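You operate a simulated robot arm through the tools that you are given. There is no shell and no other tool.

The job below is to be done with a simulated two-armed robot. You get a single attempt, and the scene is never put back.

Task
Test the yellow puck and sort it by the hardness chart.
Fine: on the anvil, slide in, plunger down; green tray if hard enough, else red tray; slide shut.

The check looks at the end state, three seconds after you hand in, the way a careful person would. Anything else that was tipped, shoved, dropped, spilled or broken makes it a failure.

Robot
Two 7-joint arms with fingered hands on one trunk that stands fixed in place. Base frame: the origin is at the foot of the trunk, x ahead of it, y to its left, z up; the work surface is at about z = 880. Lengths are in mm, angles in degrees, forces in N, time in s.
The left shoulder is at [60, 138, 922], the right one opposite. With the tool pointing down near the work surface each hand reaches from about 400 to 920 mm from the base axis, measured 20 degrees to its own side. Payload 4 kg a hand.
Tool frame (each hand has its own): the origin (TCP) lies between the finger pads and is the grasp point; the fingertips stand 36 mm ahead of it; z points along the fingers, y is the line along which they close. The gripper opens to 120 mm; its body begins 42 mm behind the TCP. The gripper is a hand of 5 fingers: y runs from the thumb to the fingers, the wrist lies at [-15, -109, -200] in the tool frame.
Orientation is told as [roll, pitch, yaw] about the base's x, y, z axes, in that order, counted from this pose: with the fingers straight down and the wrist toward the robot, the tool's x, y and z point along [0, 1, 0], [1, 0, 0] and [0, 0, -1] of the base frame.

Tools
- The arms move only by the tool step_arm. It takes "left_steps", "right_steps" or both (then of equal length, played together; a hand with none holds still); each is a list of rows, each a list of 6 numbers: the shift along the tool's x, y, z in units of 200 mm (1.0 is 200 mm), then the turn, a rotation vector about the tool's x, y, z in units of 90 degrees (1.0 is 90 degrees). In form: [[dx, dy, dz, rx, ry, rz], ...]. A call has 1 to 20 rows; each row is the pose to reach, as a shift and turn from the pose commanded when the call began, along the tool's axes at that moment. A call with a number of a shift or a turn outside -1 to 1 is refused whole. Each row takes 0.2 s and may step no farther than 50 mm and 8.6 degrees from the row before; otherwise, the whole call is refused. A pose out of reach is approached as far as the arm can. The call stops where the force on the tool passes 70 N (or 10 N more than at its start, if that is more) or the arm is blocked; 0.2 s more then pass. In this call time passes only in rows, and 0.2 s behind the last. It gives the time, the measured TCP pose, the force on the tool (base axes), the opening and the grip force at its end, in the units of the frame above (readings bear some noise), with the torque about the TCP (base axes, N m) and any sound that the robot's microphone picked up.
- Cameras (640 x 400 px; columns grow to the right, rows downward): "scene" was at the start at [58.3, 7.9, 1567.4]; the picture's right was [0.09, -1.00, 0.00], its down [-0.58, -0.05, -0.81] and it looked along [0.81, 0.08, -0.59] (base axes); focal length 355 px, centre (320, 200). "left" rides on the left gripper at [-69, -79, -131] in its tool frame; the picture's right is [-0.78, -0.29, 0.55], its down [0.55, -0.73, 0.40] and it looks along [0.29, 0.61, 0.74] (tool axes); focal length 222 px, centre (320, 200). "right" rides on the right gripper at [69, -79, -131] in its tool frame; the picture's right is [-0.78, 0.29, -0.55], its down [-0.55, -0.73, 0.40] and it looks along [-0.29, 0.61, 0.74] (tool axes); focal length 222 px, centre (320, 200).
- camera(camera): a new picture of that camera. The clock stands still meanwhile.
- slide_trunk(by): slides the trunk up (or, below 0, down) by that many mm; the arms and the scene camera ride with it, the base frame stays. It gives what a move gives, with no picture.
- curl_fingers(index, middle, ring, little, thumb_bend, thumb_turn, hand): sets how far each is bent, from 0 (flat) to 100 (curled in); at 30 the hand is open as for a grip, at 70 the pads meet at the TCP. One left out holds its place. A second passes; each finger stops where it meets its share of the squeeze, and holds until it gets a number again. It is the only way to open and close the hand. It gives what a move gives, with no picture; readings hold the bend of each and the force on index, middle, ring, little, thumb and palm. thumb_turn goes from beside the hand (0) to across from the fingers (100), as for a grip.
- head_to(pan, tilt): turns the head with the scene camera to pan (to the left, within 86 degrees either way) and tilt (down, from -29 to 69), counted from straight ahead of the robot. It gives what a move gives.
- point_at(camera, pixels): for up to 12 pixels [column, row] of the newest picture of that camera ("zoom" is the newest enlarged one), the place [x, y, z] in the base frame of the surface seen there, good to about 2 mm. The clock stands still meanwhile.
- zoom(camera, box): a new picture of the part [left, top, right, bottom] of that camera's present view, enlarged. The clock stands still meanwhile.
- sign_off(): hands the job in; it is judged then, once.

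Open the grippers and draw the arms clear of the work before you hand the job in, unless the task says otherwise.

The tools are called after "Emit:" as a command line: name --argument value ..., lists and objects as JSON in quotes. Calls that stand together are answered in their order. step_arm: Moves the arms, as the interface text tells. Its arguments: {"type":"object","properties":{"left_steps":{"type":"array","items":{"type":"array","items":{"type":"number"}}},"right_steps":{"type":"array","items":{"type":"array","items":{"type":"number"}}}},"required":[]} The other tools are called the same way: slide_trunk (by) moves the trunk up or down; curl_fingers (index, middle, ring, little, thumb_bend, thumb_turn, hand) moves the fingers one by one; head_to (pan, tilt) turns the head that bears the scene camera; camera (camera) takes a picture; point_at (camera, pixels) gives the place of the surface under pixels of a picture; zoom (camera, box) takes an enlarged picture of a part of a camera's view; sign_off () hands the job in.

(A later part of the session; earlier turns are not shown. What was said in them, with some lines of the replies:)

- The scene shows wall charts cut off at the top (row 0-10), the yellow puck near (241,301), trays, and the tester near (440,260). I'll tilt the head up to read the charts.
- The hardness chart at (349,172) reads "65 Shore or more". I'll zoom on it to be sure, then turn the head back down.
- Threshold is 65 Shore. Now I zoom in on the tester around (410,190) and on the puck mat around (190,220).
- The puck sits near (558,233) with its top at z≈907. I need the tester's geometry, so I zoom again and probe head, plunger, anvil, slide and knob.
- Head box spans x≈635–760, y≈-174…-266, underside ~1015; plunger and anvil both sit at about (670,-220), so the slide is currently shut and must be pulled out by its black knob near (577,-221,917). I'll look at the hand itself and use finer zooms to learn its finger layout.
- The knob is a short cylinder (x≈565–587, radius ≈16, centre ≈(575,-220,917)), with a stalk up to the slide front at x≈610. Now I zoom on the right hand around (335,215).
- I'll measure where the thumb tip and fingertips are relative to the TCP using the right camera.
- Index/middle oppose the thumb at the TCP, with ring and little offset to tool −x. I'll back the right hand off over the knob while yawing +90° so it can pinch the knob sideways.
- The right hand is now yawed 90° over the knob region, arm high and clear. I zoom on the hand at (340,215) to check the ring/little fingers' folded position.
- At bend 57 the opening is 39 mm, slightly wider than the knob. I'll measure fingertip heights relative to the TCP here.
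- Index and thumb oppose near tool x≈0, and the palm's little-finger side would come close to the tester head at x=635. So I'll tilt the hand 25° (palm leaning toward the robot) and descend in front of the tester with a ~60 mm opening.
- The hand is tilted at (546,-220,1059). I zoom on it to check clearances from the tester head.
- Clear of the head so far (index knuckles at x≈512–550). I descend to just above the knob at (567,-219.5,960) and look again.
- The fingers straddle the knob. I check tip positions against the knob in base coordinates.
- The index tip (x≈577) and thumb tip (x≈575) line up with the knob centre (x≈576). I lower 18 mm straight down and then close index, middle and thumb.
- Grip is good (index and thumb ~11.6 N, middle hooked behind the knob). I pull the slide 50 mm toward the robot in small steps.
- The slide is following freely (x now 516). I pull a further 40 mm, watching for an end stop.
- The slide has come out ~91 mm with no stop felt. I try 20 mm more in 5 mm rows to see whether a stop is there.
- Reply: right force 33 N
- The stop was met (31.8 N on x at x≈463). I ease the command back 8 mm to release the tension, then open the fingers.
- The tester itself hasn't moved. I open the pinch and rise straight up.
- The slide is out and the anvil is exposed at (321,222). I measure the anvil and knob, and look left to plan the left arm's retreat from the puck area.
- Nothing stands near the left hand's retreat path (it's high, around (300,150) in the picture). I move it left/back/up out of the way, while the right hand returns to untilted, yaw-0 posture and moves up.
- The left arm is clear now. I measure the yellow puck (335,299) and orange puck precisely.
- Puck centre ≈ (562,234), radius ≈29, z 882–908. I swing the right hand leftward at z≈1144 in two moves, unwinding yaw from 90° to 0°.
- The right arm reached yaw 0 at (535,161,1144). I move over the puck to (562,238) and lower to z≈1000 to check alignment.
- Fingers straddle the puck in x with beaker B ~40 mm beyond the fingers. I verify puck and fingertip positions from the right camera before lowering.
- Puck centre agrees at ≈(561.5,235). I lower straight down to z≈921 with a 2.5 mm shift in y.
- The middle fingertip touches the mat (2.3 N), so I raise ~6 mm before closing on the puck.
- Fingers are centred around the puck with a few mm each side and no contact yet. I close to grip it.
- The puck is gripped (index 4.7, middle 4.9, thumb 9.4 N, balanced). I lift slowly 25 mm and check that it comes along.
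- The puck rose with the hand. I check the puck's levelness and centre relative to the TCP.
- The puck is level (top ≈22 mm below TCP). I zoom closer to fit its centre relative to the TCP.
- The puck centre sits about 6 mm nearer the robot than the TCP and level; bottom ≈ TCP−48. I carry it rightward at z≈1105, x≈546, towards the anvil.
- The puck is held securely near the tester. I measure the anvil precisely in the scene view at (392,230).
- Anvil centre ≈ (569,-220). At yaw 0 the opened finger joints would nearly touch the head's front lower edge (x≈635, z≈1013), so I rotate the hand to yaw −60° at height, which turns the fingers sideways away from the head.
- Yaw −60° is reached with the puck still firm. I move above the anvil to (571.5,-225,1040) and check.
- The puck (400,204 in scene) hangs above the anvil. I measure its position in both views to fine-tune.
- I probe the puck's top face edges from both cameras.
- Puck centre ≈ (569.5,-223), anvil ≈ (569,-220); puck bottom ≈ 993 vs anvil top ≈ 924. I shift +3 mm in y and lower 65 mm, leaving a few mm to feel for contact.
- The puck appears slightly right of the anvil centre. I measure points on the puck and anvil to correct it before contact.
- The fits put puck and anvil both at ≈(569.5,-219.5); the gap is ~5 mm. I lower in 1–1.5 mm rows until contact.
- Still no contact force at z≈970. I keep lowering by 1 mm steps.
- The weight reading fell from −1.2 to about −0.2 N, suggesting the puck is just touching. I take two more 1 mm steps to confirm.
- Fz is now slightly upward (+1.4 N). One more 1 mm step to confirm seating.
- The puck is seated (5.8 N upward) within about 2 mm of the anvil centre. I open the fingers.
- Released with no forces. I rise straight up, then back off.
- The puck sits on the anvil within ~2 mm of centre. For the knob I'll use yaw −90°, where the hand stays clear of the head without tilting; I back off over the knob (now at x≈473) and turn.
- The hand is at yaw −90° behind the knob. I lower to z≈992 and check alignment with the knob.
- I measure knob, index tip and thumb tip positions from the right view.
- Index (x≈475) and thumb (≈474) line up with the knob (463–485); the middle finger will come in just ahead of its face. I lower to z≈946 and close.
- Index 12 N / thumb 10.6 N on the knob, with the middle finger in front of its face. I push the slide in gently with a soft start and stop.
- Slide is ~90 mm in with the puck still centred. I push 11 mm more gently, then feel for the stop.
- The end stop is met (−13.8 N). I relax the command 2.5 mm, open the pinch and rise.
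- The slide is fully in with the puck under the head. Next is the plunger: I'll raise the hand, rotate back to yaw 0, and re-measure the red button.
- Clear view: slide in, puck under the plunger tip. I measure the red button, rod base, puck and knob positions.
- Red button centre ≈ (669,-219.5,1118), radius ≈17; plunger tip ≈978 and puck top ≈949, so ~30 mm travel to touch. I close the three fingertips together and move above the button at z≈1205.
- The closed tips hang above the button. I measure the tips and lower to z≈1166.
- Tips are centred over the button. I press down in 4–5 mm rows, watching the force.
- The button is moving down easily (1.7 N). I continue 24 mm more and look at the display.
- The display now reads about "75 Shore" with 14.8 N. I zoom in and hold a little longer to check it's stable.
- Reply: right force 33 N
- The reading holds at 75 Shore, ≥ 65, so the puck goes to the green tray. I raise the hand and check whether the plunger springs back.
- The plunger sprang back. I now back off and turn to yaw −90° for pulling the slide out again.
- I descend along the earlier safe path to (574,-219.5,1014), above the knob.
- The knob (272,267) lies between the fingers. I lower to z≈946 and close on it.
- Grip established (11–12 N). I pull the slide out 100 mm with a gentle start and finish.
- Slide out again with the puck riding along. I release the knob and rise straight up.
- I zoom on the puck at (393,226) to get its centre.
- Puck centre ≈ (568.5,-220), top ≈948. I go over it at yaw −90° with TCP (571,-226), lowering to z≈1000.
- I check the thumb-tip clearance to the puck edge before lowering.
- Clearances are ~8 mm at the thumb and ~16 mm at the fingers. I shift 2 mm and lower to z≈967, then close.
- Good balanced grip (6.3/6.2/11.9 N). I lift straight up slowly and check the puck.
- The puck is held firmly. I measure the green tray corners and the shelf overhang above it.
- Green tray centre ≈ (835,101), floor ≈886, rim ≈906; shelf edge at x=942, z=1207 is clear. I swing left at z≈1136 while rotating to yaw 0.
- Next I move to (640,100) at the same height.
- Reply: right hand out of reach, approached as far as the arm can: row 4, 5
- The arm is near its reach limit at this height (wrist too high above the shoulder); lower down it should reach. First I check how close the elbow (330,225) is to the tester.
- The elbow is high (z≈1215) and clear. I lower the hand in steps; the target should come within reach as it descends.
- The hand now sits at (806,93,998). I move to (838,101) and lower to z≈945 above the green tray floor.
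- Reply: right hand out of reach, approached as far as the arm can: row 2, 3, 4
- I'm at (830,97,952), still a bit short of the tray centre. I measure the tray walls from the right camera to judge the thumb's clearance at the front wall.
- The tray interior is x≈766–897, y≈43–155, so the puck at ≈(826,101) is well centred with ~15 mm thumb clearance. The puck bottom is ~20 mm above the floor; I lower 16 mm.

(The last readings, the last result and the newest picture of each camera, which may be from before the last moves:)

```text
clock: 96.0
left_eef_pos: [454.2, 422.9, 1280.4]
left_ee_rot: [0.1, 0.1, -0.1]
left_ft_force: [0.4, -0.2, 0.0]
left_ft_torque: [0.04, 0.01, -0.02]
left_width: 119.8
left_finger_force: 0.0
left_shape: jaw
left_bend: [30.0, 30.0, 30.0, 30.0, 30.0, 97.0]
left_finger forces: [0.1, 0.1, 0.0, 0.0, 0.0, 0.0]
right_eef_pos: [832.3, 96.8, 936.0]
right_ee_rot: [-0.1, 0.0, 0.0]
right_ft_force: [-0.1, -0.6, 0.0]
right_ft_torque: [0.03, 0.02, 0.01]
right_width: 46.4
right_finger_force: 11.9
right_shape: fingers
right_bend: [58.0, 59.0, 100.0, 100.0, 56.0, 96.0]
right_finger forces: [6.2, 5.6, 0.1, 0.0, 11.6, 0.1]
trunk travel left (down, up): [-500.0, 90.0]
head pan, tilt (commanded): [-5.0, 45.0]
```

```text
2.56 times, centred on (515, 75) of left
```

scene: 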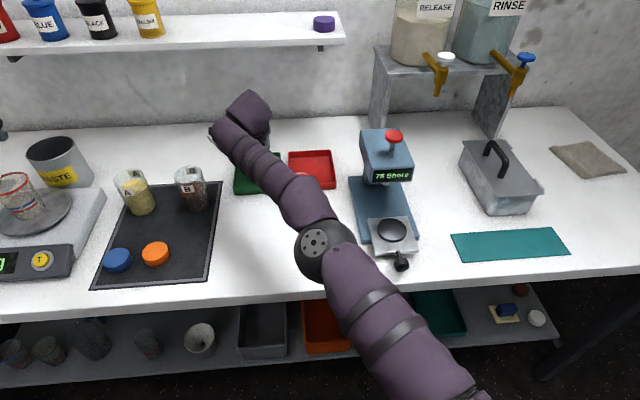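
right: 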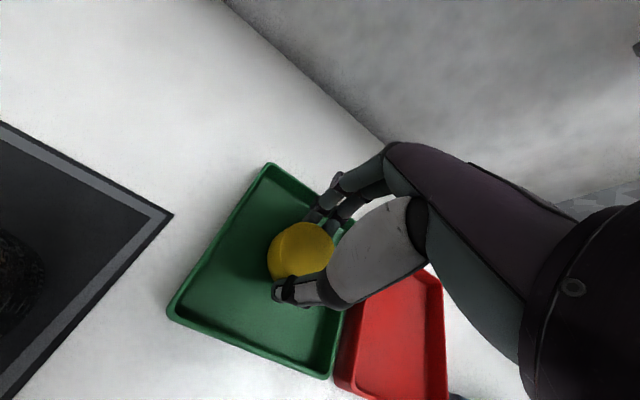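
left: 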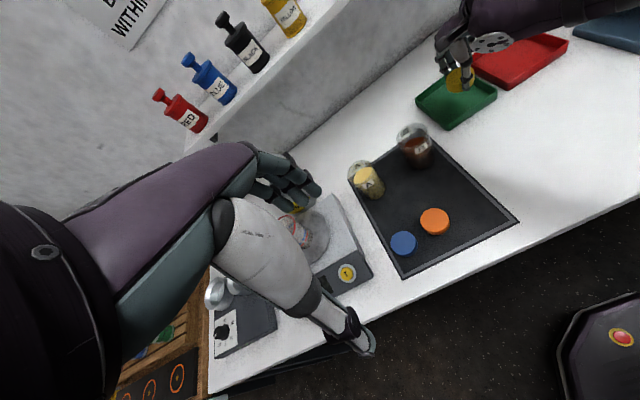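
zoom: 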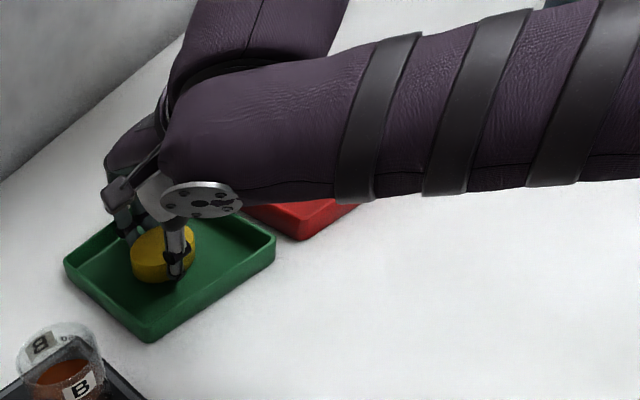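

Close to the floor now. I lower in small steps until contact.

Emit:
step_arm --right_steps '[[0, 0, 0.0075, 0, 0, 0], [0, 0, 0.015, 0, 0, 0]]'

Emit:
step_arm --right_steps '[[0, 0, 0.0075, 0, 0, 0]]'

Emit:
step_arm --right_steps '[[0, 0, 0.005, 0, 0, 0]]'

```text
clock: 96.6
left_eef_pos: [454.4, 423.6, 1280.2]
left_ee_rot: [0.0, -0.1, 0.0]
left_ft_force: [-0.9, -0.7, 0.5]
left_ft_torque: [0.0, -0.01, -0.03]
left_width: 119.8
left_finger_force: 0.2
left_shape: jaw
left_bend: [30.0, 30.0, 30.0, 30.0, 30.0, 97.0]
left_finger forces: [0.1, 0.1, 0.0, 0.0, 0.1, 0.1]
right_eef_pos: [832.1, 97.5, 932.4]
right_ee_rot: [-0.1, 0.0, 0.1]
right_ft_force: [-0.2, 0.5, -0.4]
right_ft_torque: [-0.01, 0.05, 0.04]
right_width: 46.7
right_finger_force: 12.1
right_shape: fingers
right_bend: [58.0, 59.0, 100.0, 100.0, 56.0, 96.0]
right_finger forces: [6.2, 5.7, 0.0, 0.0, 11.5, 0.0]
trunk travel left (down, up): [-500.0, 90.0]
head pan, tilt (commanded): [-5.0, 45.0]
```

```text
clock: 97.0
left_eef_pos: [454.0, 422.2, 1278.9]
left_ee_rot: [0.1, 0.0, 0.1]
left_ft_force: [-0.4, -0.1, -0.2]
left_ft_torque: [0.03, -0.03, 0.03]
left_width: 119.8
left_finger_force: 0.0
left_shape: jaw
left_bend: [30.0, 30.0, 30.0, 30.0, 30.0, 97.0]
left_finger forces: [0.0, 0.1, 0.0, 0.0, 0.0, 0.1]
right_eef_pos: [832.3, 98.7, 930.6]
right_ee_rot: [0.0, 0.0, -0.1]
right_ft_force: [-0.6, -0.6, -0.5]
right_ft_torque: [0.0, 0.01, 0.01]
right_width: 46.8
right_finger_force: 12.4
right_shape: fingers
right_bend: [58.0, 59.0, 100.0, 100.0, 56.0, 96.0]
right_finger forces: [6.2, 5.5, 0.0, 0.0, 11.6, 0.0]
trunk travel left (down, up): [-500.0, 90.0]
head pan, tilt (commanded): [-5.0, 45.0]
```

```text
clock: 97.4
left_eef_pos: [452.9, 422.0, 1281.0]
left_ee_rot: [0.0, 0.0, -0.1]
left_ft_force: [0.3, -0.2, 0.2]
left_ft_torque: [-0.01, 0.0, 0.01]
left_width: 119.6
left_finger_force: 0.1
left_shape: jaw
left_bend: [30.0, 30.0, 30.0, 30.0, 30.0, 97.0]
left_finger forces: [0.0, 0.1, 0.0, 0.0, 0.0, 0.0]
right_eef_pos: [831.5, 97.3, 931.1]
right_ee_rot: [0.0, 0.0, 0.0]
right_ft_force: [0.8, 0.1, -1.6]
right_ft_torque: [0.02, 0.02, 0.0]
right_width: 46.8
right_finger_force: 12.0
right_shape: fingers
right_bend: [58.0, 59.0, 100.0, 100.0, 56.0, 96.0]
right_finger forces: [6.2, 5.5, 0.1, 0.0, 11.6, 0.1]
trunk travel left (down, up): [-500.0, 90.0]
head pan, tilt (commanded): [-5.0, 45.0]
```

No contact yet at ~930.5. I continue with 1–1.5 mm steps.

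Emit:
step_arm --right_steps '[[0, 0, 0.0075, 0, 0, 0]]'

Emit:
step_arm --right_steps '[[0, 0, 0.0075, 0, 0, 0]]'

Emit:
zoom --camera "left" --box '[410, 60, 510, 140]'

```text
clock: 97.8
left_eef_pos: [453.7, 424.2, 1280.0]
left_ee_rot: [0.0, 0.0, 0.0]
left_ft_force: [0.0, -1.2, -0.1]
left_ft_torque: [0.02, 0.02, 0.02]
left_width: 119.6
left_finger_force: 0.1
left_shape: jaw
left_bend: [30.0, 30.0, 30.0, 30.0, 30.0, 97.0]
left_finger forces: [0.0, 0.0, 0.0, 0.0, 0.1, 0.0]
right_eef_pos: [831.1, 98.3, 929.3]
right_ee_rot: [0.0, 0.0, 0.0]
right_ft_force: [0.2, 0.6, 0.6]
right_ft_torque: [0.0, -0.05, 0.01]
right_width: 46.4
right_finger_force: 12.2
right_shape: fingers
right_bend: [58.0, 59.0, 100.0, 100.0, 56.0, 96.0]
right_finger forces: [6.1, 5.8, 0.0, 0.0, 11.8, 0.1]
trunk travel left (down, up): [-500.0, 90.0]
head pan, tilt (commanded): [-5.0, 45.0]
```

```text
clock: 98.2
left_eef_pos: [453.2, 424.0, 1280.4]
left_ee_rot: [0.0, 0.0, 0.0]
left_ft_force: [-0.2, -0.4, 0.1]
left_ft_torque: [0.01, -0.02, -0.02]
left_width: 120.0
left_finger_force: 0.0
left_shape: jaw
left_bend: [30.0, 30.0, 30.0, 30.0, 30.0, 97.0]
left_finger forces: [0.0, 0.0, 0.0, 0.0, 0.0, 0.0]
right_eef_pos: [831.3, 97.0, 928.4]
right_ee_rot: [0.0, -0.1, 0.0]
right_ft_force: [-0.2, 0.9, 4.5]
right_ft_torque: [0.01, -0.1, 0.0]
right_width: 46.6
right_finger_force: 12.4
right_shape: fingers
right_bend: [58.0, 59.0, 100.0, 100.0, 56.0, 96.0]
right_finger forces: [6.2, 6.1, 0.1, 0.0, 12.3, 0.1]
trunk travel left (down, up): [-500.0, 90.0]
head pan, tilt (commanded): [-5.0, 45.0]
```

```text
5.00 times, centred on (460, 100) of left
```

zoom: 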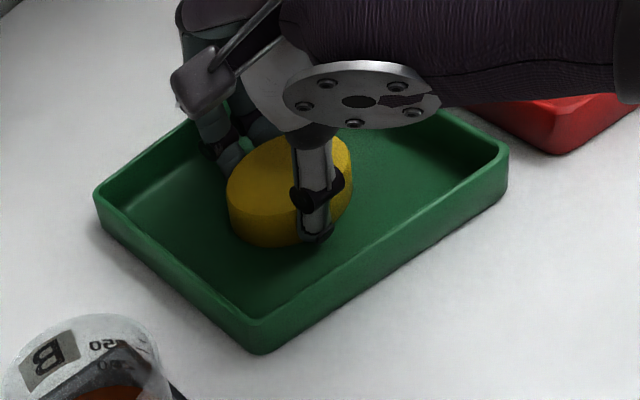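

The puck is on the tray floor (+4.5 N). I open the fingers and rise straight up.

Emit:
curl_fingers --hand "right" --index 50 --middle 50 --thumb_bend 48

Emit:
zoom --camera "right" --box '[160, 150, 400, 390]'

Emit:
zoom --camera "left" --box '[410, 60, 510, 140]'

```text
clock: 99.2
left_eef_pos: [454.4, 422.6, 1281.4]
left_ee_rot: [0.0, -0.1, 0.0]
left_ft_force: [0.4, -0.2, 0.0]
left_ft_torque: [-0.03, 0.01, 0.0]
left_width: 119.5
left_finger_force: 0.0
left_shape: jaw
left_bend: [30.0, 30.0, 30.0, 30.0, 30.0, 97.0]
left_finger forces: [0.1, 0.1, 0.1, 0.1, 0.0, 0.0]
right_eef_pos: [831.3, 98.2, 927.4]
right_ee_rot: [0.0, 0.1, 0.0]
right_ft_force: [-0.2, 0.1, 0.1]
right_ft_torque: [0.0, -0.03, -0.01]
right_width: 62.5
right_finger_force: 0.0
right_shape: fingers
right_bend: [50.0, 50.0, 100.0, 100.0, 48.0, 97.0]
right_finger forces: [0.0, 0.0, 0.0, 0.1, 0.1, 0.0]
trunk travel left (down, up): [-500.0, 90.0]
head pan, tilt (commanded): [-5.0, 45.0]
```

```text
1.67 times, centred on (280, 270) of right
```

zoom: 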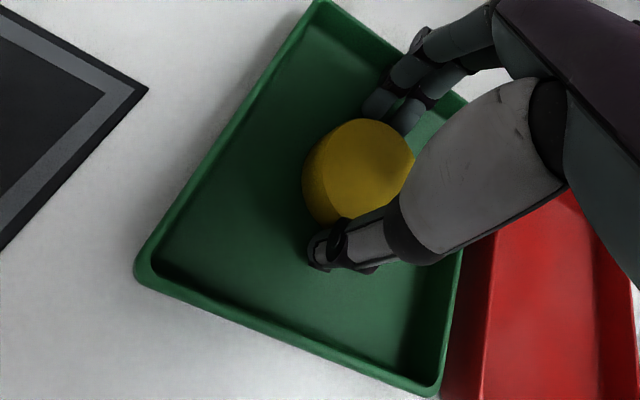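

```text
5.00 times, centred on (460, 100) of left
```

zoom: 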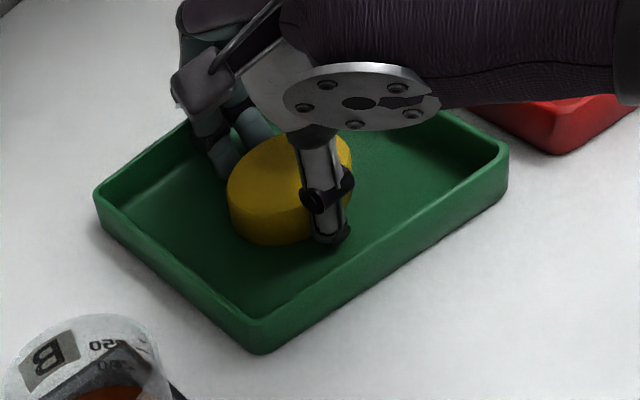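

Released without contact forces, puck flat in the tray. I rise straight 28 mm first, then back away and up.

Emit:
step_arm --right_steps '[[0, 0, -0.04, 0, 0, 0], [0, 0, -0.09, 0, 0, 0], [0, 0, -0.14, 0, 0, 0], [0, -0.06, -0.24, 0, 0, 0], [0, -0.2, -0.4, 0, 0, 0], [0, -0.38, -0.55, 0, 0, 0], [0, -0.57, -0.7, 0, 0, 0], [0, -0.76, -0.85, 0, 0, 0], [0, -0.95, -0.95, 0, 0, 0]]'

Emit:
camera --camera "scene"

Emit:
zoom --camera "left" --box '[390, 0, 640, 150]'

```text
clock: 101.2
left_eef_pos: [452.4, 422.8, 1280.1]
left_ee_rot: [0.0, -0.1, 0.1]
left_ft_force: [-0.4, 0.3, 0.2]
left_ft_torque: [-0.01, 0.02, 0.0]
left_width: 119.6
left_finger_force: 0.0
left_shape: jaw
left_bend: [30.0, 30.0, 30.0, 30.0, 30.0, 97.0]
left_finger forces: [0.0, 0.0, 0.0, 0.0, 0.1, 0.0]
right_eef_pos: [640.1, 96.6, 1118.8]
right_ee_rot: [0.0, 0.0, 0.0]
right_ft_force: [-1.2, -0.1, 1.2]
right_ft_torque: [-0.01, 0.03, -0.01]
right_width: 62.7
right_finger_force: 0.1
right_shape: fingers
right_bend: [50.0, 50.0, 100.0, 100.0, 48.0, 97.0]
right_finger forces: [0.0, 0.1, 0.0, 0.0, 0.0, 0.0]
trunk travel left (down, up): [-500.0, 90.0]
head pan, tilt (commanded): [-5.0, 45.0]
```

```text
taken
```

scene: 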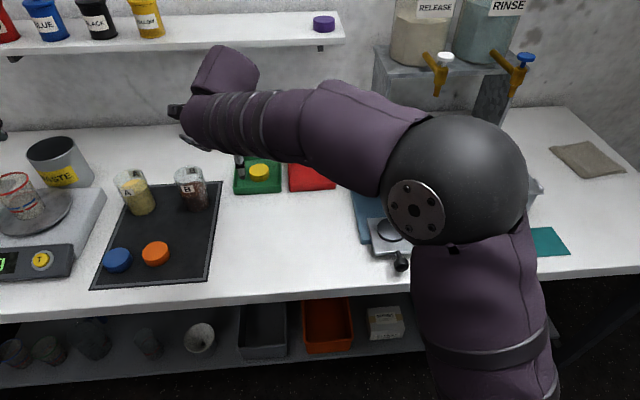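

```text
2.56 times, centred on (515, 75) of left
```

zoom: 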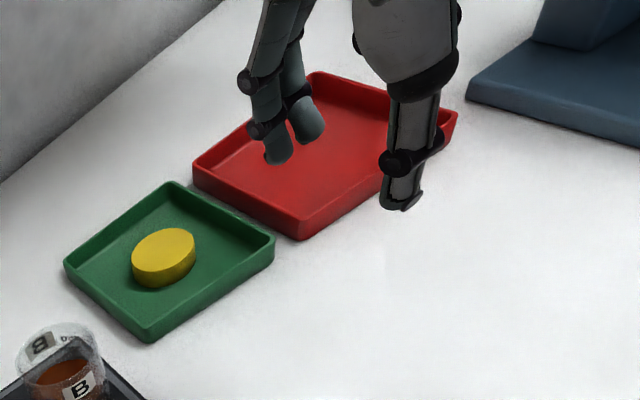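

The yellow puck lies in the green tray. Now I return to the knob to shut the slide: swing right and rotate back to yaw −90° above (473,-220).

Emit:
step_arm --right_steps '[[-0.13, -0.12, 0, 0, 0, 0.083], [-0.29, -0.24, 0, 0, 0, 0.167], [-0.455, -0.36, 0, 0, 0, 0.25], [-0.62, -0.48, 0, 0, 0, 0.333], [-0.785, -0.59, 0, 0, 0, 0.417], [-0.95, -0.7, 0, 0, 0, 0.5]]'

Emit:
step_arm --right_steps '[[-0.091, 0.059, 0, 0, 0, 0.083], [-0.181, 0.118, 0, 0, 0, 0.167], [-0.272, 0.177, 0, 0, 0, 0.25], [-0.363, 0.236, 0, 0, 0, 0.333], [-0.453, 0.295, 0, 0, 0, 0.417], [-0.544, 0.3535, 0, 0, 0, 0.5]]'

Emit:
curl_fingers --hand "right" --index 46 --middle 46 --thumb_bend 46

Emit:
camera --camera "right"

Emit:
camera --camera "scene"

```text
clock: 102.6
left_eef_pos: [454.0, 423.9, 1280.8]
left_ee_rot: [0.0, 0.0, 0.0]
left_ft_force: [-0.5, 0.7, -0.4]
left_ft_torque: [0.0, 0.01, 0.02]
left_width: 119.8
left_finger_force: 0.0
left_shape: jaw
left_bend: [30.0, 30.0, 30.0, 30.0, 30.0, 97.0]
left_finger forces: [0.0, 0.0, 0.0, 0.0, 0.1, 0.0]
right_eef_pos: [501.4, -93.9, 1116.0]
right_ee_rot: [0.0, 0.0, -45.1]
right_ft_force: [-1.2, -0.9, -0.2]
right_ft_torque: [0.03, -0.02, -0.01]
right_width: 62.7
right_finger_force: 0.1
right_shape: fingers
right_bend: [50.0, 50.0, 100.0, 100.0, 48.0, 97.0]
right_finger forces: [0.0, 0.0, 0.0, 0.0, 0.0, 0.0]
trunk travel left (down, up): [-500.0, 90.0]
head pan, tilt (commanded): [-5.0, 45.0]
```

```text
clock: 104.0
left_eef_pos: [453.5, 421.8, 1280.3]
left_ee_rot: [0.0, -0.1, 0.0]
left_ft_force: [0.7, -0.3, 0.1]
left_ft_torque: [-0.02, 0.02, -0.03]
left_width: 119.9
left_finger_force: 0.2
left_shape: jaw
left_bend: [30.0, 30.0, 30.0, 30.0, 30.0, 97.0]
left_finger forces: [0.0, 0.1, 0.1, 0.0, 0.0, 0.0]
right_eef_pos: [474.1, -219.1, 1118.0]
right_ee_rot: [0.0, 0.0, -90.0]
right_ft_force: [0.1, 0.2, 0.7]
right_ft_torque: [0.0, 0.0, -0.01]
right_width: 62.5
right_finger_force: 0.1
right_shape: fingers
right_bend: [50.0, 50.0, 100.0, 100.0, 48.0, 97.0]
right_finger forces: [0.0, 0.0, 0.0, 0.0, 0.0, 0.0]
trunk travel left (down, up): [-500.0, 90.0]
head pan, tilt (commanded): [-5.0, 45.0]
```

```text
clock: 105.0
left_eef_pos: [453.8, 423.3, 1281.1]
left_ee_rot: [0.0, 0.0, 0.0]
left_ft_force: [-0.1, -0.7, 0.2]
left_ft_torque: [0.0, 0.0, 0.0]
left_width: 119.5
left_finger_force: 0.0
left_shape: jaw
left_bend: [30.0, 30.0, 30.0, 30.0, 30.0, 97.0]
left_finger forces: [0.1, 0.0, 0.0, 0.1, 0.0, 0.0]
right_eef_pos: [474.4, -218.5, 1117.9]
right_ee_rot: [0.0, 0.0, -90.0]
right_ft_force: [-0.4, -0.1, -0.2]
right_ft_torque: [-0.02, -0.02, 0.02]
right_width: 71.6
right_finger_force: 0.1
right_shape: fingers
right_bend: [46.0, 46.0, 100.0, 100.0, 46.0, 97.0]
right_finger forces: [0.0, 0.0, 0.1, 0.1, 0.1, 0.0]
trunk travel left (down, up): [-500.0, 90.0]
head pan, tilt (commanded): [-5.0, 45.0]
```

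```text
taken
```

right: 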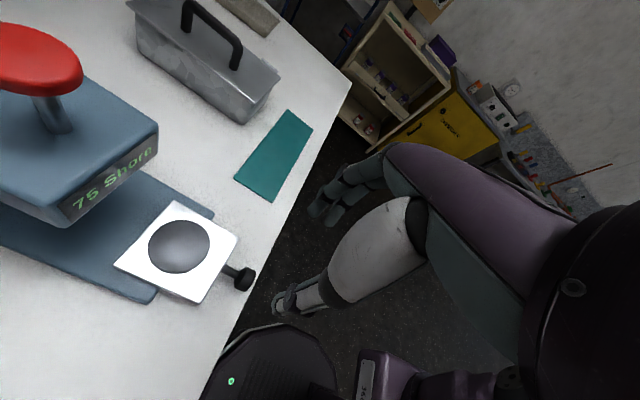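

```text
taken
```

scene: 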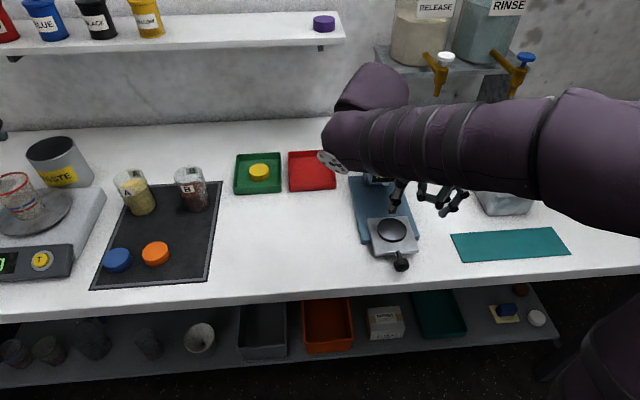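

The knob is at (243,280) in the right view, just as before. I lower to z≈946 with a 2.5 mm back-shift so the middle finger comes in front of the knob, then close.

Emit:
step_arm --right_steps '[[-0.0125, 0.005, 0.2, 0, 0, 0], [-0.0125, 0.005, 0.4, 0, 0, 0], [-0.0125, 0.005, 0.6, 0, 0, 0], [-0.0125, 0.005, 0.72, 0, 0, 0], [-0.0125, 0.005, 0.8, 0, 0, 0], [-0.0125, 0.005, 0.86, 0, 0, 0]]'

Emit:
curl_fingers --hand "right" --index 72 --middle 72 --thumb_bend 72

Emit:
zoom --camera "right" --box '[200, 150, 380, 330]'

```text
clock: 106.4
left_eef_pos: [453.8, 423.4, 1279.9]
left_ee_rot: [0.0, 0.0, 0.0]
left_ft_force: [0.3, 0.5, 0.3]
left_ft_torque: [-0.02, 0.04, -0.01]
left_width: 119.9
left_finger_force: 0.0
left_shape: jaw
left_bend: [30.0, 30.0, 30.0, 30.0, 30.0, 97.0]
left_finger forces: [0.0, 0.0, 0.1, 0.0, 0.0, 0.0]
right_eef_pos: [472.0, -221.5, 946.0]
right_ee_rot: [0.0, 0.0, -89.9]
right_ft_force: [0.2, 0.3, -0.6]
right_ft_torque: [0.0, 0.05, 0.0]
right_width: 71.6
right_finger_force: 0.0
right_shape: fingers
right_bend: [46.0, 46.0, 100.0, 100.0, 46.0, 97.0]
right_finger forces: [0.1, 0.1, 0.0, 0.0, 0.1, 0.1]
trunk travel left (down, up): [-500.0, 90.0]
head pan, tilt (commanded): [-5.0, 45.0]
```

```text
clock: 107.4
left_eef_pos: [454.7, 422.6, 1280.5]
left_ee_rot: [-0.1, 0.0, 0.0]
left_ft_force: [-0.1, 0.4, 0.4]
left_ft_torque: [-0.02, -0.02, 0.01]
left_width: 119.7
left_finger_force: 0.0
left_shape: jaw
left_bend: [30.0, 30.0, 30.0, 30.0, 30.0, 97.0]
left_finger forces: [0.1, 0.0, 0.0, 0.0, 0.0, 0.0]
right_eef_pos: [470.9, -221.4, 945.1]
right_ee_rot: [0.0, 0.0, -89.9]
right_ft_force: [-0.9, -1.0, -4.4]
right_ft_torque: [-0.06, 0.05, 0.02]
right_width: 26.5
right_finger_force: 12.3
right_shape: fingers
right_bend: [62.0, 71.0, 100.0, 100.0, 64.0, 97.0]
right_finger forces: [11.6, 1.8, 0.1, 0.1, 11.2, 0.0]
trunk travel left (down, up): [-500.0, 90.0]
head pan, tilt (commanded): [-5.0, 45.0]
```

```text
2.22 times, centred on (290, 240) of right
```

zoom: 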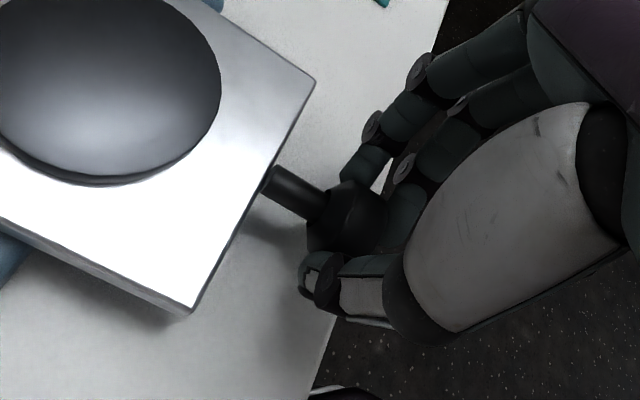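

Pinched firmly again. I push the slide in 92 mm, then feel for the stop.

Emit:
step_arm --right_steps '[[0.015, 0, 0, 0, 0, 0], [0.04, 0, 0, 0, 0, 0], [0.07, 0, 0, 0, 0, 0], [0.1, 0, 0, 0, 0, 0], [0.135, 0, 0, 0, 0, 0], [0.17, 0, 0, 0, 0, 0], [0.205, 0, 0, 0, 0, 0], [0.24, 0, 0, 0, 0, 0], [0.275, 0, 0, 0, 0, 0], [0.31, 0, 0, 0, 0, 0], [0.345, 0, 0, 0, 0, 0], [0.38, 0, 0, 0, 0, 0], [0.41, 0, 0, 0, 0, 0], [0.435, 0, 0, 0, 0, 0], [0.45, 0, 0, 0, 0, 0], [0.46, 0, 0, 0, 0, 0]]'

Emit:
step_arm --right_steps '[[0.01, 0, 0, 0, 0, 0], [0.02, 0, 0, 0, 0, 0], [0.03, 0, 0, 0, 0, 0]]'

Emit:
step_arm --right_steps '[[0.01, 0, 0, 0, 0, 0]]'

```text
clock: 110.8
left_eef_pos: [453.0, 423.7, 1281.7]
left_ee_rot: [0.1, 0.0, 0.0]
left_ft_force: [0.3, 0.2, -0.2]
left_ft_torque: [-0.01, -0.02, -0.02]
left_width: 119.6
left_finger_force: 0.1
left_shape: jaw
left_bend: [30.0, 30.0, 30.0, 30.0, 30.0, 97.0]
left_finger forces: [0.0, 0.1, 0.1, 0.0, 0.0, 0.0]
right_eef_pos: [563.8, -221.8, 944.8]
right_ee_rot: [0.0, 0.0, -90.0]
right_ft_force: [-0.8, -0.5, -2.2]
right_ft_torque: [0.0, 0.03, 0.01]
right_width: 26.5
right_finger_force: 12.4
right_shape: fingers
right_bend: [62.0, 72.0, 100.0, 100.0, 64.0, 97.0]
right_finger forces: [11.3, 1.5, 0.0, 0.0, 11.9, 0.0]
trunk travel left (down, up): [-500.0, 90.0]
head pan, tilt (commanded): [-5.0, 45.0]
```

```text
clock: 111.6
left_eef_pos: [455.0, 421.9, 1279.8]
left_ee_rot: [0.0, 0.0, -0.1]
left_ft_force: [1.1, -0.1, 0.2]
left_ft_torque: [0.03, -0.02, 0.01]
left_width: 119.8
left_finger_force: 0.1
left_shape: jaw
left_bend: [30.0, 30.0, 30.0, 30.0, 30.0, 97.0]
left_finger forces: [0.0, 0.1, 0.1, 0.0, 0.1, 0.0]
right_eef_pos: [570.1, -220.6, 945.5]
right_ee_rot: [0.0, 0.1, -90.0]
right_ft_force: [0.4, -0.3, -3.9]
right_ft_torque: [-0.05, 0.02, 0.02]
right_width: 26.3
right_finger_force: 12.5
right_shape: fingers
right_bend: [62.0, 72.0, 100.0, 100.0, 64.0, 97.0]
right_finger forces: [11.5, 1.3, 0.1, 0.1, 11.3, 0.1]
trunk travel left (down, up): [-500.0, 90.0]
head pan, tilt (commanded): [-5.0, 45.0]
```

```text
clock: 112.0
left_eef_pos: [452.9, 422.6, 1280.8]
left_ee_rot: [0.0, 0.0, 0.0]
left_ft_force: [-0.1, 0.6, -1.1]
left_ft_torque: [0.01, 0.01, 0.0]
left_width: 119.4
left_finger_force: 0.0
left_shape: jaw
left_bend: [30.0, 30.0, 30.0, 30.0, 30.0, 97.0]
left_finger forces: [0.1, 0.0, 0.1, 0.0, 0.1, 0.0]
right_eef_pos: [571.1, -221.2, 944.1]
right_ee_rot: [-0.1, 0.0, -89.9]
right_ft_force: [-3.0, -1.2, -1.5]
right_ft_torque: [-0.02, 0.09, 0.01]
right_width: 26.2
right_finger_force: 13.1
right_shape: fingers
right_bend: [62.0, 72.0, 100.0, 100.0, 64.0, 97.0]
right_finger forces: [11.5, 2.6, 0.1, 0.0, 11.9, 0.1]
trunk travel left (down, up): [-500.0, 90.0]
head pan, tilt (commanded): [-5.0, 45.0]
```

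The force is just starting to build (−3 N). I push 3 mm more to seat it firmly against the stop.

Emit:
step_arm --right_steps '[[0.0075, 0, 0, 0, 0, 0], [0.015, 0, 0, 0, 0, 0]]'

Emit:
camera --camera "right"

```text
clock: 112.6
left_eef_pos: [452.9, 423.5, 1280.5]
left_ee_rot: [0.0, 0.0, 0.0]
left_ft_force: [0.6, -0.7, -0.5]
left_ft_torque: [0.04, 0.01, 0.0]
left_width: 119.9
left_finger_force: 0.1
left_shape: jaw
left_bend: [30.0, 30.0, 30.0, 30.0, 30.0, 97.0]
left_finger forces: [0.2, 0.0, 0.0, 0.0, 0.0, 0.0]
right_eef_pos: [571.8, -222.5, 946.0]
right_ee_rot: [-0.1, 0.1, -90.1]
right_ft_force: [-14.9, 0.8, -2.9]
right_ft_torque: [0.04, 0.37, -0.1]
right_width: 26.4
right_finger_force: 16.6
right_shape: fingers
right_bend: [62.0, 72.0, 100.0, 100.0, 64.0, 97.0]
right_finger forces: [10.7, 9.1, 0.0, 0.0, 12.3, 0.0]
trunk travel left (down, up): [-500.0, 90.0]
head pan, tilt (commanded): [-5.0, 45.0]
```

```text
taken
```

right: 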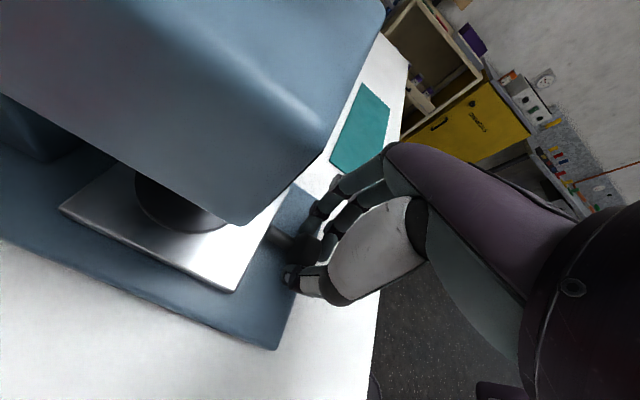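

The slide is shut against its stop (−14.9 N). I ease back slightly, open, and withdraw up and back.

Emit:
step_arm --right_steps '[[-0.01, 0, 0, 0, 0, 0]]'

Emit:
curl_fingers --hand "right" --index 46 --middle 46 --thumb_bend 46

Emit:
step_arm --right_steps '[[0, 0, -0.05, 0, 0, 0], [0, 0, -0.15, 0, 0, 0], [0, 0, -0.3, 0, 0, 0], [-0.1, 0, -0.5, 0, 0, 0], [-0.2, 0, -0.7, 0, 0, 0], [-0.3, 0, -0.9, 0, 0, 0]]'

Emit:
camera --camera "scene"

```text
clock: 113.0
left_eef_pos: [453.4, 422.7, 1280.4]
left_ee_rot: [0.0, -0.1, 0.0]
left_ft_force: [0.1, -1.1, 0.2]
left_ft_torque: [0.0, -0.01, -0.04]
left_width: 119.6
left_finger_force: 0.0
left_shape: jaw
left_bend: [30.0, 30.0, 30.0, 30.0, 30.0, 97.0]
left_finger forces: [0.0, 0.0, 0.0, 0.0, 0.2, 0.0]
right_eef_pos: [572.2, -221.3, 944.9]
right_ee_rot: [0.1, 0.0, -90.0]
right_ft_force: [-11.4, -1.6, -3.8]
right_ft_torque: [-0.06, 0.26, -0.09]
right_width: 26.5
right_finger_force: 15.0
right_shape: fingers
right_bend: [62.0, 72.0, 100.0, 100.0, 64.0, 97.0]
right_finger forces: [11.8, 6.6, 0.0, 0.0, 11.1, 0.0]
trunk travel left (down, up): [-500.0, 90.0]
head pan, tilt (commanded): [-5.0, 45.0]
```

```text
clock: 114.0
left_eef_pos: [453.3, 422.3, 1280.2]
left_ee_rot: [-0.1, 0.0, 0.0]
left_ft_force: [0.4, -0.3, -0.2]
left_ft_torque: [-0.03, 0.01, -0.03]
left_width: 119.8
left_finger_force: 0.0
left_shape: jaw
left_bend: [30.0, 30.0, 30.0, 30.0, 30.0, 97.0]
left_finger forces: [0.0, 0.0, 0.0, 0.1, 0.0, 0.0]
right_eef_pos: [572.6, -220.8, 945.3]
right_ee_rot: [0.0, 0.0, -90.0]
right_ft_force: [0.2, 0.4, -0.2]
right_ft_torque: [0.0, -0.04, 0.02]
right_width: 71.8
right_finger_force: 0.1
right_shape: fingers
right_bend: [46.0, 46.0, 100.0, 100.0, 46.0, 97.0]
right_finger forces: [0.0, 0.0, 0.0, 0.0, 0.1, 0.0]
trunk travel left (down, up): [-500.0, 90.0]
head pan, tilt (commanded): [-5.0, 45.0]
```

```text
clock: 115.4
left_eef_pos: [453.8, 422.6, 1280.5]
left_ee_rot: [0.0, 0.1, 0.0]
left_ft_force: [-0.1, 0.0, 0.2]
left_ft_torque: [-0.02, -0.01, -0.02]
left_width: 119.7
left_finger_force: 0.0
left_shape: jaw
left_bend: [30.0, 30.0, 30.0, 30.0, 30.0, 97.0]
left_finger forces: [0.0, 0.0, 0.0, 0.0, 0.1, 0.0]
right_eef_pos: [512.3, -219.8, 1125.1]
right_ee_rot: [0.0, -0.1, -90.0]
right_ft_force: [-0.7, -1.0, 0.8]
right_ft_torque: [0.01, -0.02, 0.0]
right_width: 71.4
right_finger_force: 0.0
right_shape: fingers
right_bend: [46.0, 46.0, 100.0, 100.0, 46.0, 97.0]
right_finger forces: [0.0, 0.1, 0.0, 0.1, 0.0, 0.0]
trunk travel left (down, up): [-500.0, 90.0]
head pan, tilt (commanded): [-5.0, 45.0]
```

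```text
taken
```

scene: 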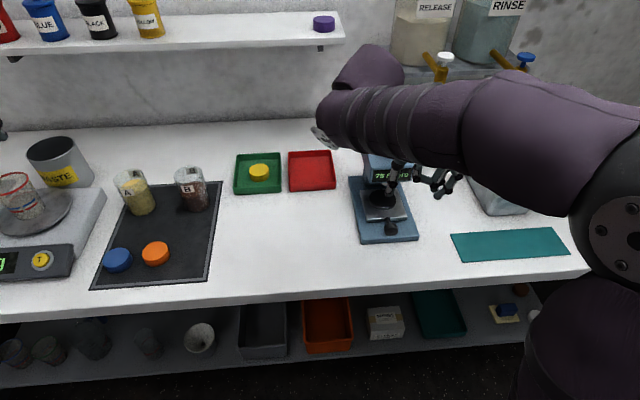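

Puck in the green tray and slide shut. I raise the arm clear, turn back to yaw 0, and open the whole hand.

Emit:
step_arm --right_steps '[[0, 0, -0.05, 0, 0, -0.083], [0, 0, -0.1, 0, 0, -0.167], [0, 0, -0.15, 0, 0, -0.25], [0, 0, -0.2, 0, 0, -0.333], [0, 0, -0.25, 0, 0, -0.417], [0, 0, -0.3, 0, 0, -0.5], [0, 0, -0.35, 0, 0, -0.583], [0, 0, -0.4, 0, 0, -0.667], [0, 0, -0.45, 0, 0, -0.75], [0, 0, -0.5, 0, 0, -0.833], [0, 0, -0.55, 0, 0, -0.917], [0, 0, -0.6, 0, 0, -1.0]]'

Emit:
curl_fingers --hand "right" --index 30 --middle 30 --ring 30 --little 30 --thumb_bend 30

Emit:
camera --camera "scene"

Emit:
zoom --camera "scene" --box '[345, 110, 435, 250]'

Emit:
point_at --camera "zoom" --pixels '[[331, 68], [322, 340], [300, 312], [322, 198]]'

```text
clock: 118.0
left_eef_pos: [454.2, 423.1, 1280.6]
left_ee_rot: [0.1, 0.0, 0.0]
left_ft_force: [0.4, 0.1, 0.0]
left_ft_torque: [-0.01, 0.0, 0.03]
left_width: 119.6
left_finger_force: 0.0
left_shape: jaw
left_bend: [30.0, 30.0, 30.0, 30.0, 30.0, 97.0]
left_finger forces: [0.0, 0.0, 0.0, 0.0, 0.1, 0.1]
right_eef_pos: [513.8, -221.0, 1246.6]
right_ee_rot: [0.1, 0.0, 0.1]
right_ft_force: [0.1, 0.3, -0.4]
right_ft_torque: [-0.02, -0.01, -0.02]
right_width: 71.6
right_finger_force: 0.1
right_shape: fingers
right_bend: [46.0, 46.0, 100.0, 100.0, 46.0, 97.0]
right_finger forces: [0.1, 0.0, 0.1, 0.1, 0.0, 0.0]
trunk travel left (down, up): [-500.0, 90.0]
head pan, tilt (commanded): [-5.0, 45.0]
```

```text
clock: 119.0
left_eef_pos: [453.1, 422.4, 1280.0]
left_ee_rot: [0.0, 0.1, 0.0]
left_ft_force: [0.0, -0.3, 0.7]
left_ft_torque: [-0.01, -0.02, 0.0]
left_width: 119.9
left_finger_force: 0.0
left_shape: jaw
left_bend: [30.0, 30.0, 30.0, 30.0, 30.0, 97.0]
left_finger forces: [0.0, 0.0, 0.1, 0.1, 0.0, 0.0]
right_eef_pos: [512.5, -219.9, 1243.5]
right_ee_rot: [0.0, 0.0, 0.0]
right_ft_force: [-0.5, 0.1, 0.2]
right_ft_torque: [0.0, 0.02, -0.02]
right_width: 119.0
right_finger_force: 0.0
right_shape: fingers
right_bend: [30.0, 30.0, 30.0, 30.0, 30.0, 97.0]
right_finger forces: [0.0, 0.1, 0.0, 0.0, 0.1, 0.1]
trunk travel left (down, up): [-500.0, 90.0]
head pan, tilt (commanded): [-5.0, 45.0]
```

```text
taken
```

scene: 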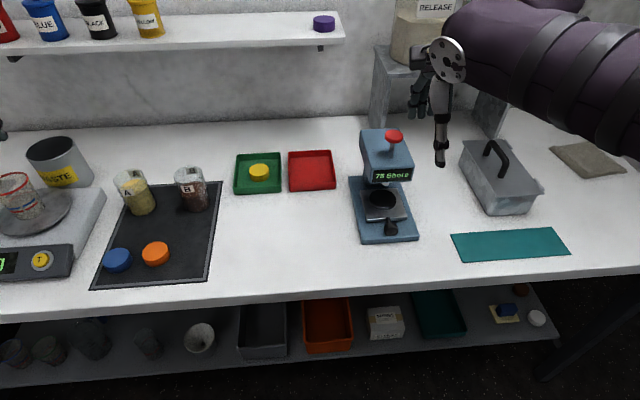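

```text
2.86 times, centred on (390, 180) of scene
```

zoom: 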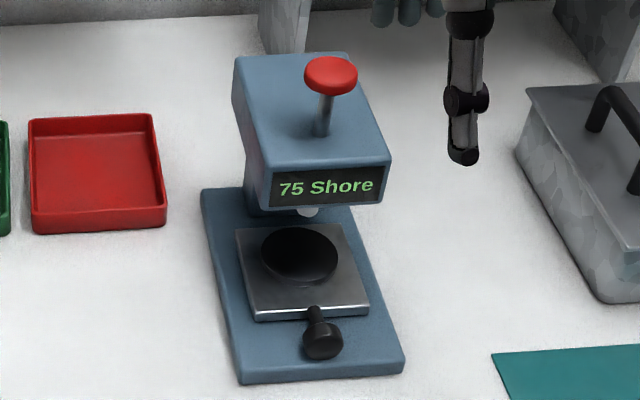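

```text
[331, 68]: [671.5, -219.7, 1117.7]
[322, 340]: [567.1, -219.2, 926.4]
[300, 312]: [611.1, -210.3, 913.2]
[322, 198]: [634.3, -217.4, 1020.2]
```

The slide is shut (knob back at x≈567, as at the start), plunger up, and the puck is in the green tray. I draw the right arm further clear and check the tray and mat once more.

Emit:
step_arm --right_steps '[[-0.15, -0.04, -0.03, 0, 0, 0], [-0.3, -0.08, -0.06, 0, 0, 0], [-0.45, -0.12, -0.1, 0, 0, 0]]'

Emit:
camera --camera "scene"

Emit:
zoom --camera "scene" --box '[90, 130, 350, 295]'

```text
clock: 119.8
left_eef_pos: [452.8, 422.7, 1280.9]
left_ee_rot: [0.1, -0.1, 0.0]
left_ft_force: [-0.6, -0.3, 0.9]
left_ft_torque: [0.04, 0.01, -0.01]
left_width: 119.6
left_finger_force: 0.1
left_shape: jaw
left_bend: [30.0, 30.0, 30.0, 30.0, 30.0, 97.0]
left_finger forces: [0.0, 0.0, 0.0, 0.1, 0.0, 0.0]
right_eef_pos: [488.3, -310.1, 1265.6]
right_ee_rot: [0.0, -0.1, 0.0]
right_ft_force: [-1.1, 0.5, -0.4]
right_ft_torque: [-0.01, 0.0, 0.01]
right_width: 118.9
right_finger_force: 0.2
right_shape: fingers
right_bend: [30.0, 30.0, 30.0, 30.0, 30.0, 97.0]
right_finger forces: [0.0, 0.1, 0.1, 0.0, 0.1, 0.0]
trunk travel left (down, up): [-500.0, 90.0]
head pan, tilt (commanded): [-5.0, 45.0]
```

```text
taken
```

scene: 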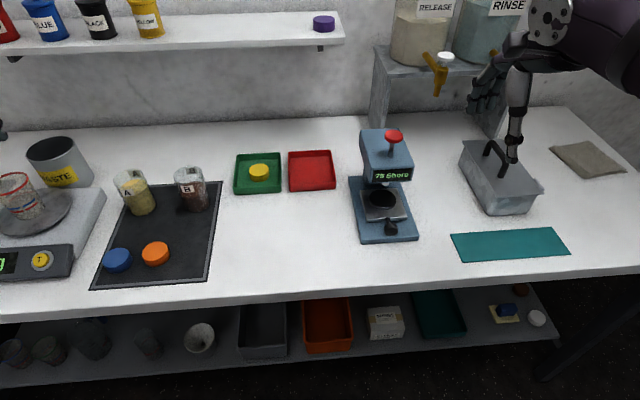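

```text
2.42 times, centred on (220, 212) of scene
```

zoom: 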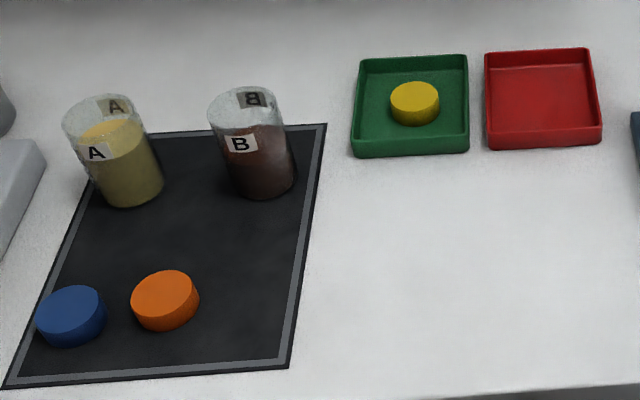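

The yellow puck (75 Shore, at least the 65 required) rests in the green tray, the slide is shut, everything else is where it was, and both hands are open and clear. I hand the job in.

Emit:
sign_off

```text
The job is handed in.
```

The yellow puck read 75 Shore on the tester, and the chart asks for 65 or more, so I put it in the green tray.

I set the puck on the anvil, pushed the slide in and pressed the plunger. The reading held steady under a firmer press. After taking the puck out I pushed the slide shut against its stop; the plunger had already sprung back up.

In the last pictures the other pucks, beakers and trays stood where they started. Both hands were open and drawn clear before I handed the job in.
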